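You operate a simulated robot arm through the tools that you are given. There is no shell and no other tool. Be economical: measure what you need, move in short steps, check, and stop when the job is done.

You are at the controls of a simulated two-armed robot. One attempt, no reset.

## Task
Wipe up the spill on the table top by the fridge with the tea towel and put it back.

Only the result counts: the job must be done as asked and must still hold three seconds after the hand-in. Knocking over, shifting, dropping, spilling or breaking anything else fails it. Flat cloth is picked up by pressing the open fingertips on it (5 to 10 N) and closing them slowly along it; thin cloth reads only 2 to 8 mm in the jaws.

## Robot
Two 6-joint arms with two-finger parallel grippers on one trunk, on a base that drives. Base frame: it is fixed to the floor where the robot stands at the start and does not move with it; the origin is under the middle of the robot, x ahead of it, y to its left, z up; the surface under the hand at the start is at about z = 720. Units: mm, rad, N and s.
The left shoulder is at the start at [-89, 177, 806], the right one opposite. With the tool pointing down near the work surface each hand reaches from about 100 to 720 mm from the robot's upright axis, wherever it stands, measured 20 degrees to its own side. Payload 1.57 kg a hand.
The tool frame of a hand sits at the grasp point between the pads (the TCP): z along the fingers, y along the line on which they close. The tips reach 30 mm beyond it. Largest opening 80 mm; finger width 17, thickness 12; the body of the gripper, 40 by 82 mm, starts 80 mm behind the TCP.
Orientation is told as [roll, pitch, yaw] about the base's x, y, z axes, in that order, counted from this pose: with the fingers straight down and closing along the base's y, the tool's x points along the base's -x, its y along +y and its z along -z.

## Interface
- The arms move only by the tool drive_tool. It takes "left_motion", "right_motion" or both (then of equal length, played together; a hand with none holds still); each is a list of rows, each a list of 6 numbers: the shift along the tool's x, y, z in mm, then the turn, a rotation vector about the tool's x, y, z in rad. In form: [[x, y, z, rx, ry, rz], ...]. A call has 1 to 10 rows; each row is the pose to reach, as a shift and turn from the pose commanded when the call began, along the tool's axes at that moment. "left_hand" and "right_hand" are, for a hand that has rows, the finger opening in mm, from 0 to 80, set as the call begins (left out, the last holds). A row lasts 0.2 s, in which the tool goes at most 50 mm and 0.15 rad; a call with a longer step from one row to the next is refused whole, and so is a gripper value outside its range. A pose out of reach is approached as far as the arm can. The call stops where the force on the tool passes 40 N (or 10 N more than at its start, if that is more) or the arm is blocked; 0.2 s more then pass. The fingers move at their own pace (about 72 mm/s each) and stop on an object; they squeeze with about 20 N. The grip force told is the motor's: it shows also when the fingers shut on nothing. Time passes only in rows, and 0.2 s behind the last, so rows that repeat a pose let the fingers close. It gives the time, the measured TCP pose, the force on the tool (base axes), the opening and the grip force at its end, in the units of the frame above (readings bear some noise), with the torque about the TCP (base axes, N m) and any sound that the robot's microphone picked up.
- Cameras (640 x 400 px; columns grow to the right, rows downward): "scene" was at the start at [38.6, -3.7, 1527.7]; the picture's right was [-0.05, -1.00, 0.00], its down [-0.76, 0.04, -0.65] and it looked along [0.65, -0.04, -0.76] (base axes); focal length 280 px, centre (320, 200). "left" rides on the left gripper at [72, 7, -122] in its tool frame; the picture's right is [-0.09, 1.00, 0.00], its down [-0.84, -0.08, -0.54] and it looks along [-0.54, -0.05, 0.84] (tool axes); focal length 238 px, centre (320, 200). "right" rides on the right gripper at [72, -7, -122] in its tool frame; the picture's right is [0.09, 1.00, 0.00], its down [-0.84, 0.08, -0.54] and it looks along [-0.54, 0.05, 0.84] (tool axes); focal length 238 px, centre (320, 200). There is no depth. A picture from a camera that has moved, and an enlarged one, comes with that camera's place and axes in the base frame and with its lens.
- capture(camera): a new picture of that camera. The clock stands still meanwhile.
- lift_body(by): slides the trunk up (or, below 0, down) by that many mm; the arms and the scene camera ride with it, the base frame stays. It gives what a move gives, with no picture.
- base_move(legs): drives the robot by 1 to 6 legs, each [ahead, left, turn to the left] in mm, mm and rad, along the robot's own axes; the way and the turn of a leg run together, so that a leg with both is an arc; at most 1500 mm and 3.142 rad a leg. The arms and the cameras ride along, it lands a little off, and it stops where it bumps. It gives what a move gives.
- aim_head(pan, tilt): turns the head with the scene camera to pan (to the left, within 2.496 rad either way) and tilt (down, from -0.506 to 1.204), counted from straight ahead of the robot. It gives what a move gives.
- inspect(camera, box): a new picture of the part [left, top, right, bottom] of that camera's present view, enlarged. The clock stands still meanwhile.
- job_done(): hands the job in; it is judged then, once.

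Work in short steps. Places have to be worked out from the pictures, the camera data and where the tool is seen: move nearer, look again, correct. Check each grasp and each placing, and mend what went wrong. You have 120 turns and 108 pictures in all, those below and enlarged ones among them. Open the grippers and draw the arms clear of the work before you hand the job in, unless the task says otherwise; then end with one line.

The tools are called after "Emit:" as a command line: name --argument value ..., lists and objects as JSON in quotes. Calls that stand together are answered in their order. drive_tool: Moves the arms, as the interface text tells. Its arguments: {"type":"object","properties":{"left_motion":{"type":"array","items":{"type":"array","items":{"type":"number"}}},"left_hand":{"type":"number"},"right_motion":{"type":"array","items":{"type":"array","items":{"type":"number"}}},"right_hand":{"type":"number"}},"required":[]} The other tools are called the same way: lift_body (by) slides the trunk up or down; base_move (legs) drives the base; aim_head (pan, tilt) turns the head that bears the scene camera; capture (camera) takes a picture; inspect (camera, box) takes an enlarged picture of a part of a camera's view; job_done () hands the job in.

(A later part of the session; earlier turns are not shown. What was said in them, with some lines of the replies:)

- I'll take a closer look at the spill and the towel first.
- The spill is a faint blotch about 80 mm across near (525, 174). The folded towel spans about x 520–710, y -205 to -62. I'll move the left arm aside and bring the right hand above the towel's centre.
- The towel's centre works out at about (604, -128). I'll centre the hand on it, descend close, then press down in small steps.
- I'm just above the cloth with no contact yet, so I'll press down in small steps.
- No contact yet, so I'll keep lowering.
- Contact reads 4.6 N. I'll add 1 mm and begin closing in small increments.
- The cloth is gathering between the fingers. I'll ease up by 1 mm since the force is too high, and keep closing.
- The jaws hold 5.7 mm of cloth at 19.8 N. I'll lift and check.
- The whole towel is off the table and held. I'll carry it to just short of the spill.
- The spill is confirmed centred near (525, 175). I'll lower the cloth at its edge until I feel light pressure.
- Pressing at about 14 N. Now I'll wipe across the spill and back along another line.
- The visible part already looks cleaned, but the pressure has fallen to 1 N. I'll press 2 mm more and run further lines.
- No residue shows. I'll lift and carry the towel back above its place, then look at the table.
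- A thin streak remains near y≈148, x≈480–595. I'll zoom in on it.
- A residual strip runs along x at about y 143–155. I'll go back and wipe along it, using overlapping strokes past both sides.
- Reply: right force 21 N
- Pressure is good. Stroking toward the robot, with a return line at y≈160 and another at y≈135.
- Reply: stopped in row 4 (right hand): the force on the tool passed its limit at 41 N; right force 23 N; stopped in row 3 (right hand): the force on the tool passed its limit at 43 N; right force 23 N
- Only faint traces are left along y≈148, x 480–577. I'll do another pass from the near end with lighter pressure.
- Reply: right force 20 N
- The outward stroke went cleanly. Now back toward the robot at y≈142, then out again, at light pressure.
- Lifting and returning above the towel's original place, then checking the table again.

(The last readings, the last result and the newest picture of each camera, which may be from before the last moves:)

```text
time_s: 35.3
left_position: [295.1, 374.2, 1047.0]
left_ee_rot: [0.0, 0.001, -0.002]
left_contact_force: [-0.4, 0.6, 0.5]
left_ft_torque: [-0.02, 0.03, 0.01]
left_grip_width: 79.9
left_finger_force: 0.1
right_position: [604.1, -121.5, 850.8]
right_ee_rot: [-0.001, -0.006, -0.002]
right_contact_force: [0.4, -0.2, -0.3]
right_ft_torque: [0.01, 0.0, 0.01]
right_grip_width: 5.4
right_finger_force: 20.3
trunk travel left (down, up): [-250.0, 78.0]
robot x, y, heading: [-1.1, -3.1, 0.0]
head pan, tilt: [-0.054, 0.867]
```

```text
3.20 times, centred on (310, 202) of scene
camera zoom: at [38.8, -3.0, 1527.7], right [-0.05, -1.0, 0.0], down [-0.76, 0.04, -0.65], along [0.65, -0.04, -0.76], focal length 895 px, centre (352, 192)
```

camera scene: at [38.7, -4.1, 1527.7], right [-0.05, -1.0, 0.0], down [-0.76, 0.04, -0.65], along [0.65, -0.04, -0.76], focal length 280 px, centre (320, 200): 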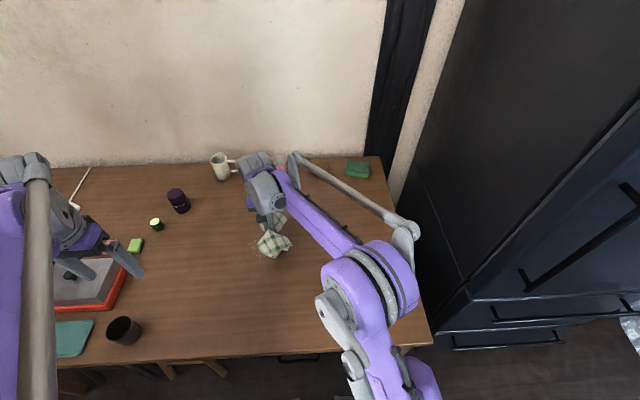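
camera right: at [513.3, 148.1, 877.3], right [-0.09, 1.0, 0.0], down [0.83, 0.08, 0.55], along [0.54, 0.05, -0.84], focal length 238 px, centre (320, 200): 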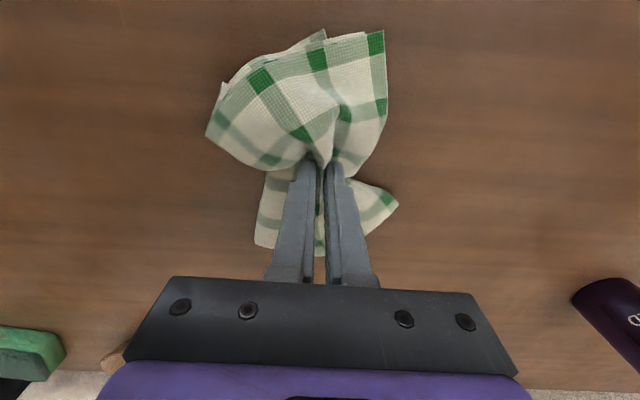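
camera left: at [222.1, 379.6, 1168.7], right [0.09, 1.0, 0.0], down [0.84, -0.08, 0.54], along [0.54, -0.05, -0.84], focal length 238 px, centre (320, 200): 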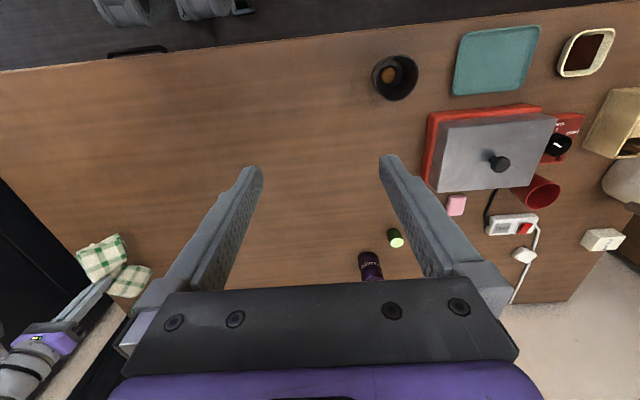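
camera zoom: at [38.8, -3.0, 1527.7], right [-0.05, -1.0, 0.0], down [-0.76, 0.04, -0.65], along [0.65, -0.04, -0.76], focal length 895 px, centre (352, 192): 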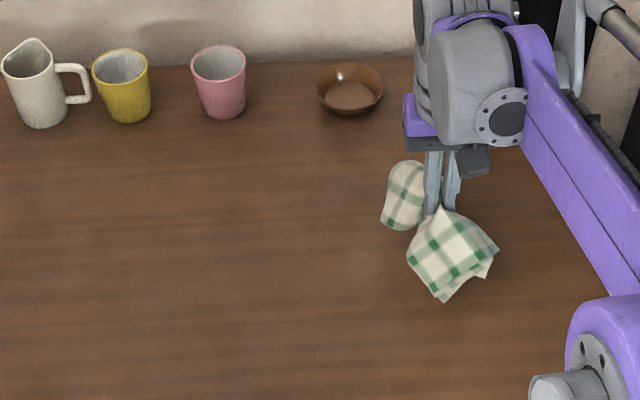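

Almost clean; only tiny specks remain around y≈147. I'll do one more pass, this time with cross strokes along y.

Emit:
drive_tool --right_motion '[[6, 40, 0, 0, 0, 0], [12, 80, 0, 0, 0, 0], [18, 120, 0, 0, 0, 0], [24, 160, 0, 0, 0, 0], [30, 200, 0, 0, 0, 0], [36, 230, 0, 0, 0, 0], [36, 235, 40, 0, 0, 0], [36, 235, 80, 0, 0, 0], [36, 235, 94, 0, 0, 0]]'

Emit:
drive_tool --right_motion '[[0, 25, 1, 0, 0, 0], [0, 50, 1, 0, 0, 0], [0, 75, 1, 0, 0, 0], [20, 75, 1, 0, 0, 0], [20, 50, 1, 0, 0, 0], [20, 25, 1, 0, 0, 0], [20, 0, 1, 0, 0, 0], [36, 0, 0, 0, 0, 0], [36, 25, 0, 0, 0, 0], [36, 50, 0, 0, 0, 0]]'

```text
time_s: 37.3
left_position: [292.8, 374.6, 1047.6]
left_ee_rot: [-0.001, 0.0, 0.001]
left_contact_force: [-0.4, 1.0, 0.5]
left_ft_torque: [0.0, 0.02, -0.02]
left_grip_width: 79.9
left_finger_force: 0.1
right_position: [563.3, 110.5, 757.1]
right_ee_rot: [0.0, -0.007, -0.001]
right_contact_force: [2.5, 0.9, 14.7]
right_ft_torque: [-0.02, -0.04, -0.05]
right_grip_width: 5.4
right_finger_force: 20.1
trunk travel left (down, up): [-250.0, 78.0]
robot x, y, heading: [-0.4, 2.6, 0.006]
head pan, tilt: [-0.054, 0.867]
```

```text
time_s: 39.5
left_position: [293.1, 374.0, 1047.8]
left_ee_rot: [0.001, 0.0, 0.0]
left_contact_force: [-0.3, -0.3, -0.7]
left_ft_torque: [0.01, 0.02, -0.01]
left_grip_width: 80.1
left_finger_force: 0.0
right_position: [532.4, 160.3, 757.5]
right_ee_rot: [0.0, -0.006, -0.002]
right_contact_force: [-0.3, -1.1, 3.7]
right_ft_torque: [-0.1, 0.02, -0.06]
right_grip_width: 5.3
right_finger_force: 20.0
trunk travel left (down, up): [-250.0, 78.0]
robot x, y, heading: [3.5, -0.2, -0.004]
head pan, tilt: [-0.054, 0.867]
```

Emit:
drive_tool --right_motion '[[0, 20, 1.5, 0, 0, 0], [20, 20, 1.5, 0, 0, 0], [20, -5, 1.5, 0, 0, 0], [20, -30, 1.5, 0, 0, 0], [20, -55, 1.5, 0, 0, 0], [38, -55, 1.5, 0, 0, 0], [38, -30, 1.5, 0, 0, 0], [38, -5, 1.5, 0, 0, 0], [38, 20, 1.5, 0, 0, 0]]'

Emit:
drive_tool --right_motion '[[16, 0, 0, 0, 0, 0], [16, -25, 0, 0, 0, 0], [16, -50, 0, 0, 0, 0], [16, -75, 0, 0, 0, 0]]'

```text
time_s: 41.5
left_position: [293.8, 372.6, 1048.6]
left_ee_rot: [0.002, -0.002, 0.0]
left_contact_force: [0.4, 0.4, 0.0]
left_ft_torque: [-0.01, 0.01, -0.01]
left_grip_width: 79.9
left_finger_force: 0.1
right_position: [490.8, 180.7, 754.7]
right_ee_rot: [-0.002, -0.008, -0.002]
right_contact_force: [0.6, -11.2, 28.3]
right_ft_torque: [-0.55, -0.02, -0.02]
right_grip_width: 5.4
right_finger_force: 19.6
trunk travel left (down, up): [-250.0, 78.0]
robot x, y, heading: [3.0, 1.9, 0.001]
head pan, tilt: [-0.054, 0.867]
```

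```text
time_s: 42.5
left_position: [293.4, 374.2, 1047.2]
left_ee_rot: [0.001, -0.001, -0.001]
left_contact_force: [0.0, -0.4, 0.2]
left_ft_torque: [-0.01, 0.0, -0.01]
left_grip_width: 80.0
left_finger_force: 0.0
right_position: [477.9, 107.0, 754.9]
right_ee_rot: [0.001, -0.008, 0.001]
right_contact_force: [-1.0, 9.7, 24.8]
right_ft_torque: [0.2, -0.02, 0.0]
right_grip_width: 5.6
right_finger_force: 20.3
trunk travel left (down, up): [-250.0, 78.0]
robot x, y, heading: [-2.8, -3.6, 0.002]
head pan, tilt: [-0.054, 0.867]
```

Good pressure on those strokes. Lifting and returning to the home position for a check.

Emit:
drive_tool --right_motion '[[0, 0, -45, 0, 0, 0], [0, 0, -90, 0, 0, 0], [-20, -35, -95, 0, 0, 0], [-40, -70, -95, 0, 0, 0], [-60, -105, -95, 0, 0, 0], [-80, -140, -95, 0, 0, 0], [-100, -175, -95, 0, 0, 0], [-115, -210, -95, 0, 0, 0], [-127, -235, -95, 0, 0, 0], [-127, -235, -95, 0, 0, 0]]'

Emit:
inspect --camera "scene" --box '[225, 210, 305, 270]'

Emit:
inspect --camera "right" --box '[480, 0, 640, 180]'

Emit:
inspect --camera "scene" --box '[210, 140, 410, 265]'

```text
time_s: 44.7
left_position: [293.6, 374.4, 1048.7]
left_ee_rot: [-0.001, 0.0, 0.001]
left_contact_force: [0.1, -0.6, 0.2]
left_ft_torque: [-0.01, 0.02, 0.01]
left_grip_width: 79.9
left_finger_force: 0.0
right_position: [603.3, -124.2, 848.0]
right_ee_rot: [-0.001, -0.006, -0.001]
right_contact_force: [-0.1, -1.2, -0.9]
right_ft_torque: [0.01, 0.02, -0.01]
right_grip_width: 5.4
right_finger_force: 20.1
trunk travel left (down, up): [-250.0, 78.0]
robot x, y, heading: [4.0, 0.3, -0.005]
head pan, tilt: [-0.054, 0.867]
```

```text
6.67 times, centred on (265, 240) of scene
camera zoom: at [38.6, -3.3, 1527.7], right [-0.05, -1.0, 0.0], down [-0.76, 0.04, -0.65], along [0.65, -0.04, -0.76], focal length 1865 px, centre (687, -67)
```

zoom: 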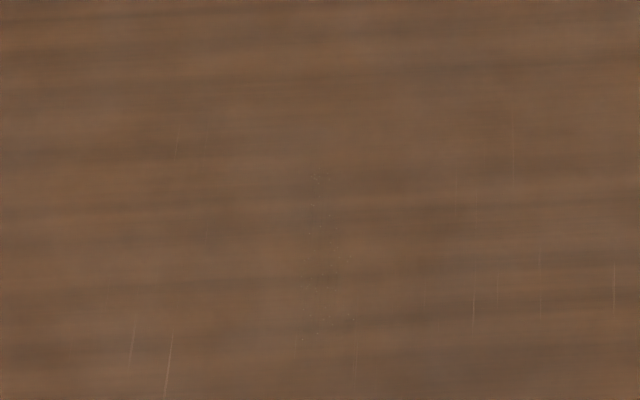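

```text
2.22 times, centred on (560, 90) of right
camera zoom: at [530.2, -131.7, 969.3], right [-0.09, 1.0, 0.0], down [0.83, 0.08, 0.55], along [0.54, 0.05, -0.84], focal length 530 px, centre (-213, 444)
```

zoom: 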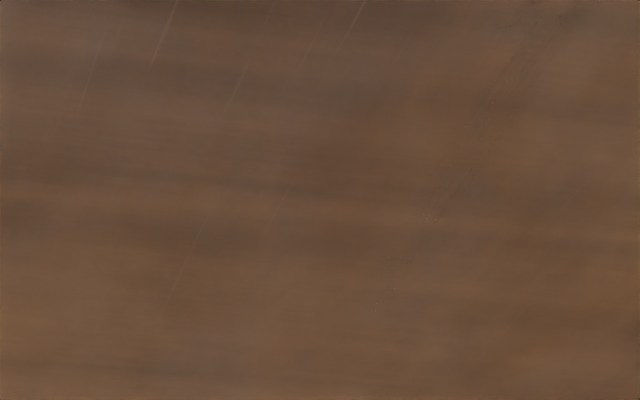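

```text
3.20 times, centred on (310, 202) of scene
camera zoom: at [38.6, -3.3, 1527.7], right [-0.05, -1.0, 0.0], down [-0.76, 0.04, -0.65], along [0.65, -0.04, -0.76], focal length 895 px, centre (352, 192)
```

zoom: 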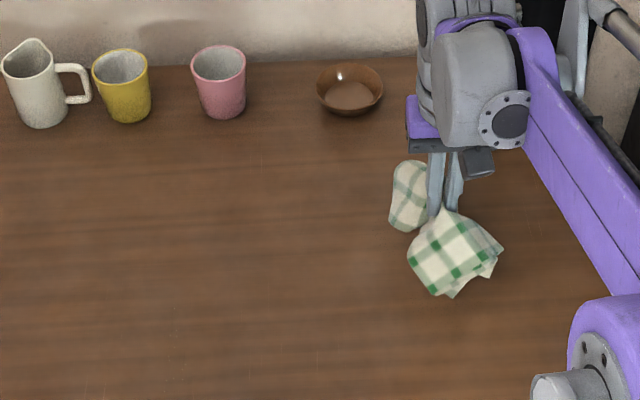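

The remaining specks are barely visible. I'll bring the left camera over for a clear close-up before putting the towel down.

Emit:
drive_tool --left_motion '[[-20, -30, 18, 0, 0, 0], [-40, -60, 36, 0, 0, 0], [-60, -90, 54, 0, 0, 0], [-80, -120, 72, 0, 0, 0], [-100, -150, 90, 0, 0, 0], [-100, -170, 100, 0, 0, 0]]'

Emit:
inspect --camera "left" --box '[240, 100, 400, 200]'

```text
time_s: 46.1
left_position: [393.5, 202.8, 948.0]
left_ee_rot: [0.0, -0.001, 0.002]
left_contact_force: [0.5, 0.0, -1.0]
left_ft_torque: [-0.01, -0.02, 0.0]
left_grip_width: 79.8
left_finger_force: 0.0
right_position: [603.4, -125.4, 848.7]
right_ee_rot: [-0.003, -0.006, -0.003]
right_contact_force: [0.3, 0.1, 0.6]
right_ft_torque: [-0.02, -0.03, -0.02]
right_grip_width: 5.0
right_finger_force: 20.0
trunk travel left (down, up): [-250.0, 78.0]
robot x, y, heading: [-0.8, 2.1, -0.0]
head pan, tilt: [-0.054, 0.867]
```

```text
4.00 times, centred on (320, 150) of left
camera zoom: at [320.8, 208.8, 1070.2], right [0.09, 1.0, 0.0], down [0.84, -0.08, 0.54], along [0.54, -0.05, -0.84], focal length 953 px, centre (320, 400)
```

zoom: 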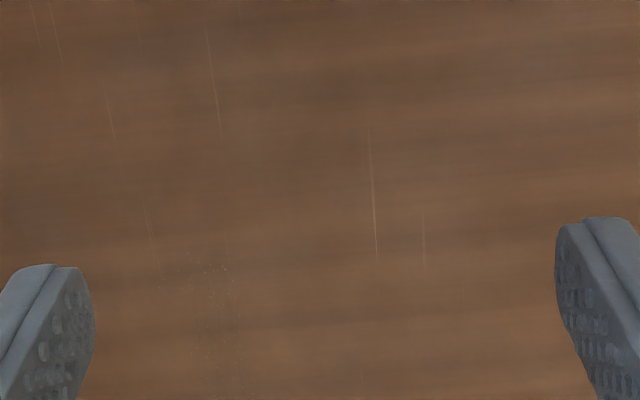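

Emit:
inspect --camera "left" --box '[240, 150, 360, 250]'

```text
4.00 times, centred on (300, 200) of left
camera zoom: at [320.8, 208.8, 1070.2], right [0.09, 1.0, 0.0], down [0.84, -0.08, 0.54], along [0.54, -0.05, -0.84], focal length 953 px, centre (400, 200)
```

zoom: 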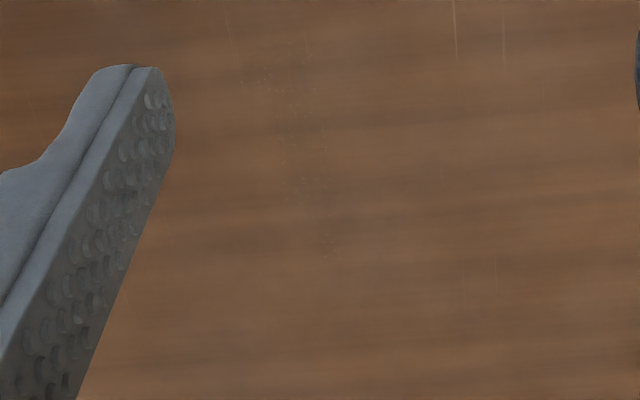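

Only a few isolated specks remain, so the table is clean. I'll move the left arm aside again and lower the towel onto its original spot.

Emit:
drive_tool --left_motion '[[20, 30, -18, 0, 0, 0], [40, 60, -36, 0, 0, 0], [60, 90, -54, 0, 0, 0], [80, 120, -72, 0, 0, 0], [100, 150, -90, 0, 0, 0], [100, 160, -100, 0, 0, 0]]' --right_motion '[[0, -2, 20, 0, 0, 0], [0, -2, 40, 0, 0, 0], [0, -2, 60, 0, 0, 0], [0, -2, 75, 0, 0, 0], [0, -2, 84, 0, 0, 0], [0, -2, 90, 0, 0, 0]]'

Emit:
capture --camera "right"

Emit:
inspect --camera "scene" --box '[210, 140, 410, 265]'

```text
time_s: 47.5
left_position: [294.7, 363.1, 1048.4]
left_ee_rot: [-0.001, -0.001, -0.002]
left_contact_force: [-0.7, 0.4, 0.9]
left_ft_torque: [0.01, -0.01, -0.01]
left_grip_width: 80.2
left_finger_force: 0.0
right_position: [603.9, -130.7, 760.9]
right_ee_rot: [-0.001, -0.005, -0.002]
right_contact_force: [0.2, -0.1, 0.6]
right_ft_torque: [0.03, -0.01, -0.02]
right_grip_width: 5.5
right_finger_force: 20.2
trunk travel left (down, up): [-250.0, 78.0]
robot x, y, heading: [-0.7, 1.2, 0.005]
head pan, tilt: [-0.054, 0.867]
```

```text
72 pictures are left
camera right: at [531.4, -135.8, 881.8], right [-0.09, 1.0, 0.0], down [0.83, 0.08, 0.55], along [0.54, 0.05, -0.84], focal length 238 px, centre (320, 200)
```

right: 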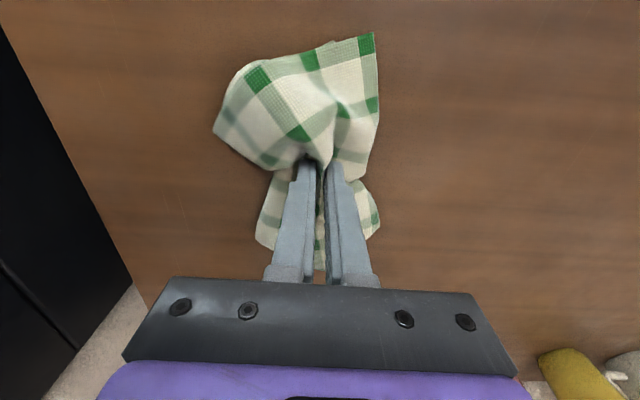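

```text
3.20 times, centred on (310, 202) of scene
camera zoom: at [39.1, -3.6, 1527.7], right [-0.05, -1.0, 0.0], down [-0.76, 0.04, -0.65], along [0.65, -0.04, -0.76], focal length 895 px, centre (352, 192)
```

zoom: 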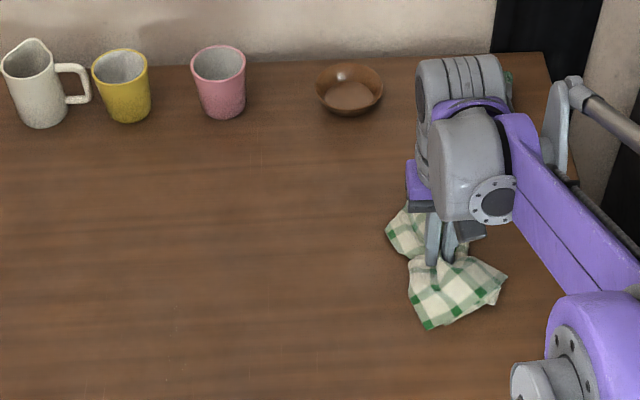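

The towel is down on its spot with the near-right corner curled under. I'll press lightly and open the fingers slowly to spread the pleat.

Emit:
drive_tool --right_motion '[[0, 0, 2, 0, 0, 0], [0, 0, 4, 0, 0, 0]]'

Emit:
drive_tool --right_motion '[[0, 0, 0, 0, 0, 0]]' --right_hand 12

Emit:
drive_tool --right_motion '[[0, 0, 0, 0, 0, 0]]' --right_hand 24

Emit:
drive_tool --right_motion '[[0, 0, 0, 0, 0, 0]]' --right_hand 38

Emit:
drive_tool --right_motion '[[0, 0, 0, 0, 0, 0]]' --right_hand 50

Emit:
capture --camera "right"

```text
time_s: 48.1
left_position: [293.7, 363.8, 1047.3]
left_ee_rot: [0.0, 0.0, 0.0]
left_contact_force: [0.2, 0.5, 0.7]
left_ft_torque: [0.01, 0.01, -0.04]
left_grip_width: 79.8
left_finger_force: 0.1
right_position: [603.6, -130.4, 758.0]
right_ee_rot: [-0.002, -0.006, -0.002]
right_contact_force: [0.1, 0.9, 5.6]
right_ft_torque: [-0.03, -0.03, -0.01]
right_grip_width: 5.4
right_finger_force: 19.8
trunk travel left (down, up): [-250.0, 78.0]
robot x, y, heading: [3.0, 2.7, 0.003]
head pan, tilt: [-0.054, 0.867]
```

```text
time_s: 48.5
left_position: [294.3, 364.2, 1048.6]
left_ee_rot: [-0.001, -0.001, 0.0]
left_contact_force: [0.7, -0.3, -0.8]
left_ft_torque: [-0.03, -0.02, 0.0]
left_grip_width: 80.1
left_finger_force: 0.1
right_position: [603.9, -130.9, 756.8]
right_ee_rot: [-0.001, -0.006, -0.001]
right_contact_force: [-0.5, 0.4, 4.3]
right_ft_torque: [0.01, 0.0, 0.01]
right_grip_width: 11.5
right_finger_force: 0.2
trunk travel left (down, up): [-250.0, 78.0]
robot x, y, heading: [-1.5, -2.5, -0.006]
head pan, tilt: [-0.054, 0.867]
```

```text
time_s: 48.9
left_position: [294.6, 363.0, 1046.8]
left_ee_rot: [-0.001, 0.001, 0.001]
left_contact_force: [0.6, -0.2, -0.8]
left_ft_torque: [-0.01, 0.02, 0.02]
left_grip_width: 80.0
left_finger_force: 0.0
right_position: [604.1, -130.0, 757.9]
right_ee_rot: [-0.003, -0.005, 0.0]
right_contact_force: [1.0, 0.0, 1.9]
right_ft_torque: [0.01, 0.01, 0.02]
right_grip_width: 23.8
right_finger_force: 0.1
trunk travel left (down, up): [-250.0, 78.0]
robot x, y, heading: [-1.5, 1.8, -0.001]
head pan, tilt: [-0.054, 0.867]
```

```text
time_s: 49.3
left_position: [293.9, 362.6, 1047.2]
left_ee_rot: [0.0, 0.0, -0.001]
left_contact_force: [0.0, 0.0, -0.2]
left_ft_torque: [-0.04, -0.03, -0.01]
left_grip_width: 79.9
left_finger_force: 0.1
right_position: [604.8, -130.1, 756.7]
right_ee_rot: [-0.002, -0.003, -0.003]
right_contact_force: [-0.3, -0.1, 0.8]
right_ft_torque: [-0.01, -0.01, 0.0]
right_grip_width: 37.8
right_finger_force: 0.0
trunk travel left (down, up): [-250.0, 78.0]
robot x, y, heading: [0.0, -1.3, 0.001]
head pan, tilt: [-0.054, 0.867]
```

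```text
time_s: 49.7
left_position: [293.9, 361.8, 1046.5]
left_ee_rot: [0.0, 0.0, 0.0]
left_contact_force: [0.2, 0.3, -0.3]
left_ft_torque: [0.03, 0.0, 0.03]
left_grip_width: 79.9
left_finger_force: 0.0
right_position: [604.9, -129.1, 756.9]
right_ee_rot: [-0.001, -0.004, -0.003]
right_contact_force: [-0.4, 0.3, 0.4]
right_ft_torque: [-0.01, -0.04, -0.03]
right_grip_width: 49.9
right_finger_force: 0.0
trunk travel left (down, up): [-250.0, 78.0]
robot x, y, heading: [-3.0, 0.0, 0.002]
head pan, tilt: [-0.054, 0.867]
```

```text
70 pictures are left
camera right: at [531.2, -136.1, 878.0], right [-0.09, 1.0, 0.0], down [0.83, 0.08, 0.55], along [0.54, 0.05, -0.84], focal length 238 px, centre (320, 200)
```

right: 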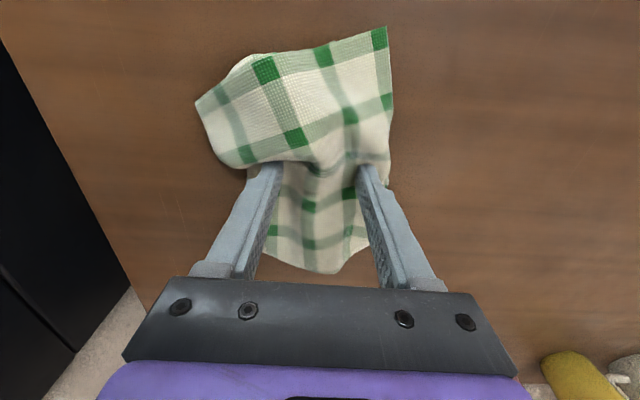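

Good spread. I'll lift clear and look at how the towel lies.

Emit:
drive_tool --right_motion '[[0, 0, -30, 0, 0, 0], [0, 0, -70, 0, 0, 0], [30, 0, -110, 0, 0, 0], [75, -20, -130, 0, 0, 0], [120, -40, -150, 0, 0, 0], [160, -50, -170, 0, 0, 0]]'

Emit:
capture --camera "right"

Emit:
inspect --camera "scene" --box '[210, 140, 410, 265]'

```text
refused: row 4 steps farther than a row can; nothing moved
```

```text
69 pictures are left
camera right: at [531.2, -136.1, 878.0], right [-0.09, 1.0, 0.0], down [0.83, 0.08, 0.55], along [0.54, 0.05, -0.84], focal length 238 px, centre (320, 200)
```

right: 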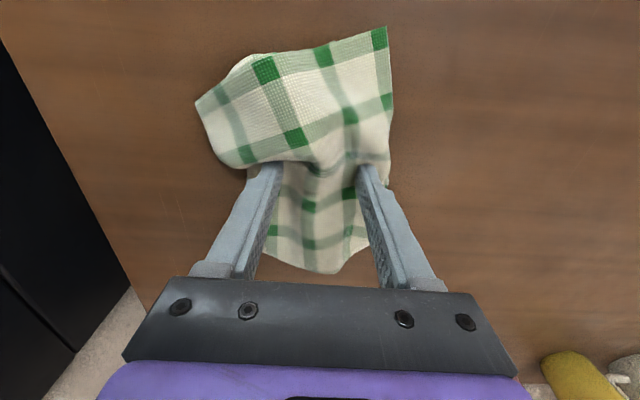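

```text
3.20 times, centred on (310, 202) of scene
camera zoom: at [38.9, -3.6, 1527.7], right [-0.05, -1.0, 0.0], down [-0.76, 0.04, -0.65], along [0.65, -0.04, -0.76], focal length 895 px, centre (352, 192)
```

zoom: 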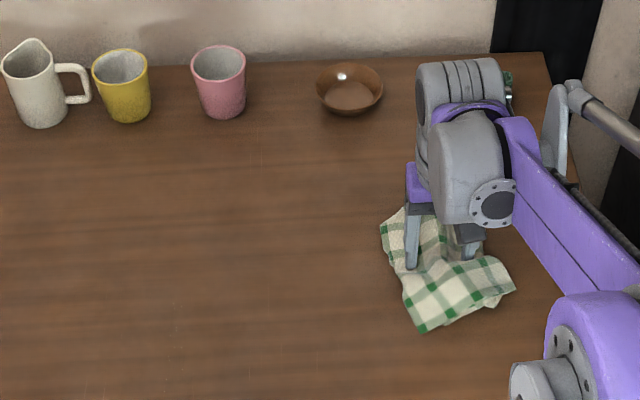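

That move was refused because one step was too long. I'll retry with shorter steps.

Emit:
drive_tool --right_motion '[[0, 0, -30, 0, 0, 0], [0, 0, -70, 0, 0, 0], [30, 0, -100, 0, 0, 0], [65, -15, -120, 0, 0, 0], [100, -30, -140, 0, 0, 0], [135, -40, -160, 0, 0, 0], [160, -50, -180, 0, 0, 0]]'

Emit:
capture --camera "right"

Emit:
inspect --camera "scene" --box '[210, 140, 410, 265]'

```text
time_s: 51.3
left_position: [294.1, 362.4, 1048.1]
left_ee_rot: [-0.001, 0.0, -0.001]
left_contact_force: [0.4, -0.2, -0.2]
left_ft_torque: [0.0, 0.02, -0.01]
left_grip_width: 80.0
left_finger_force: 0.0
right_position: [439.8, -179.3, 940.3]
right_ee_rot: [-0.001, -0.007, -0.001]
right_contact_force: [-0.6, 0.6, 0.0]
right_ft_torque: [-0.02, 0.01, 0.02]
right_grip_width: 50.1
right_finger_force: 0.0
trunk travel left (down, up): [-250.0, 78.0]
robot x, y, heading: [-2.3, 0.1, 0.002]
head pan, tilt: [-0.054, 0.867]
```

```text
67 pictures are left
camera right: at [367.3, -185.8, 1060.3], right [-0.09, 1.0, 0.0], down [0.83, 0.08, 0.55], along [0.55, 0.05, -0.84], focal length 238 px, centre (320, 200)
```

right: 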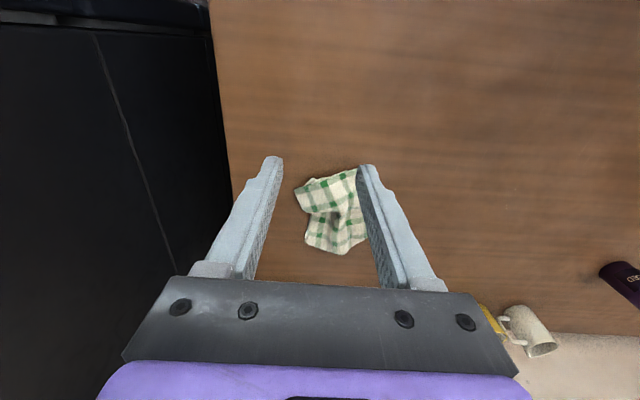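

```text
3.20 times, centred on (310, 202) of scene
camera zoom: at [37.9, -3.8, 1527.7], right [-0.05, -1.0, 0.0], down [-0.76, 0.04, -0.65], along [0.65, -0.04, -0.76], focal length 895 px, centre (352, 192)
```

zoom: 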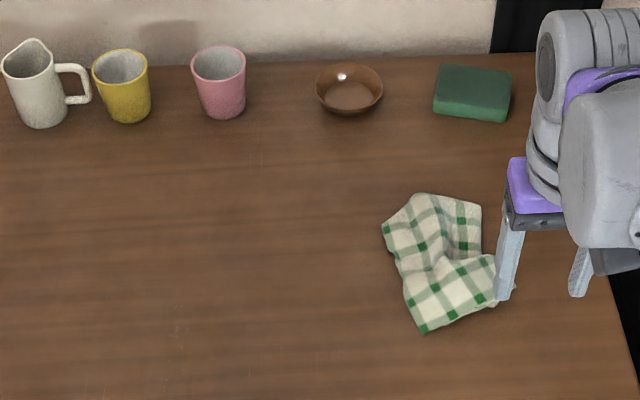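

The towel lies flat-ish on its original spot, centred within about 10 mm, and nothing else has moved. I'll open the right hand fully and raise it clear, then take a last look.

Emit:
drive_tool --right_motion '[[20, -10, -30, 0, 0, 0], [40, -20, -60, 0, 0, 0], [40, -20, -60, 0, 0, 0]]' --right_hand 80

Emit:
capture --camera "scene"

```text
time_s: 52.1
left_position: [295.4, 363.6, 1047.5]
left_ee_rot: [0.0, 0.002, 0.0]
left_contact_force: [-0.5, -0.3, -0.1]
left_ft_torque: [0.01, 0.03, -0.02]
left_grip_width: 80.2
left_finger_force: 0.1
right_position: [401.7, -199.3, 1000.2]
right_ee_rot: [-0.001, -0.006, -0.003]
right_contact_force: [0.0, 0.2, 0.3]
right_ft_torque: [0.03, 0.02, 0.0]
right_grip_width: 80.0
right_finger_force: 0.2
trunk travel left (down, up): [-250.0, 78.0]
robot x, y, heading: [-2.4, 2.5, 0.004]
head pan, tilt: [-0.054, 0.867]
```

```text
65 pictures are left
camera scene: at [39.4, -3.6, 1527.7], right [-0.05, -1.0, 0.0], down [-0.76, 0.04, -0.65], along [0.64, -0.04, -0.76], focal length 280 px, centre (320, 200)
```

scene: 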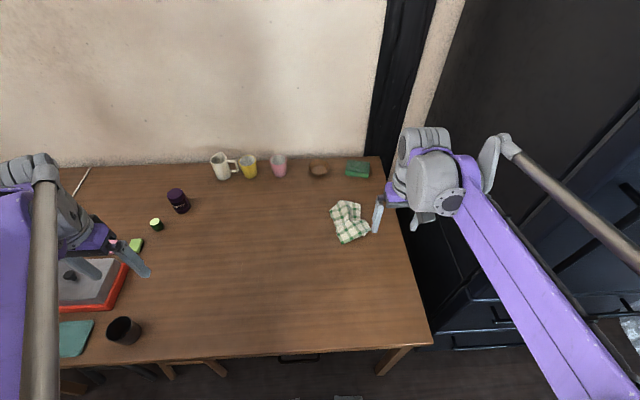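

The spill is wiped, the towel is back in its place, and both arms are clear with the grippers open.

Emit:
job_done

```text
The job is handed in.
```

I wiped up the spill and put the tea towel back within about 10 mm of its original spot; a few barely visible specks remain on the table, and the towel is rumpled rather than neatly folded.
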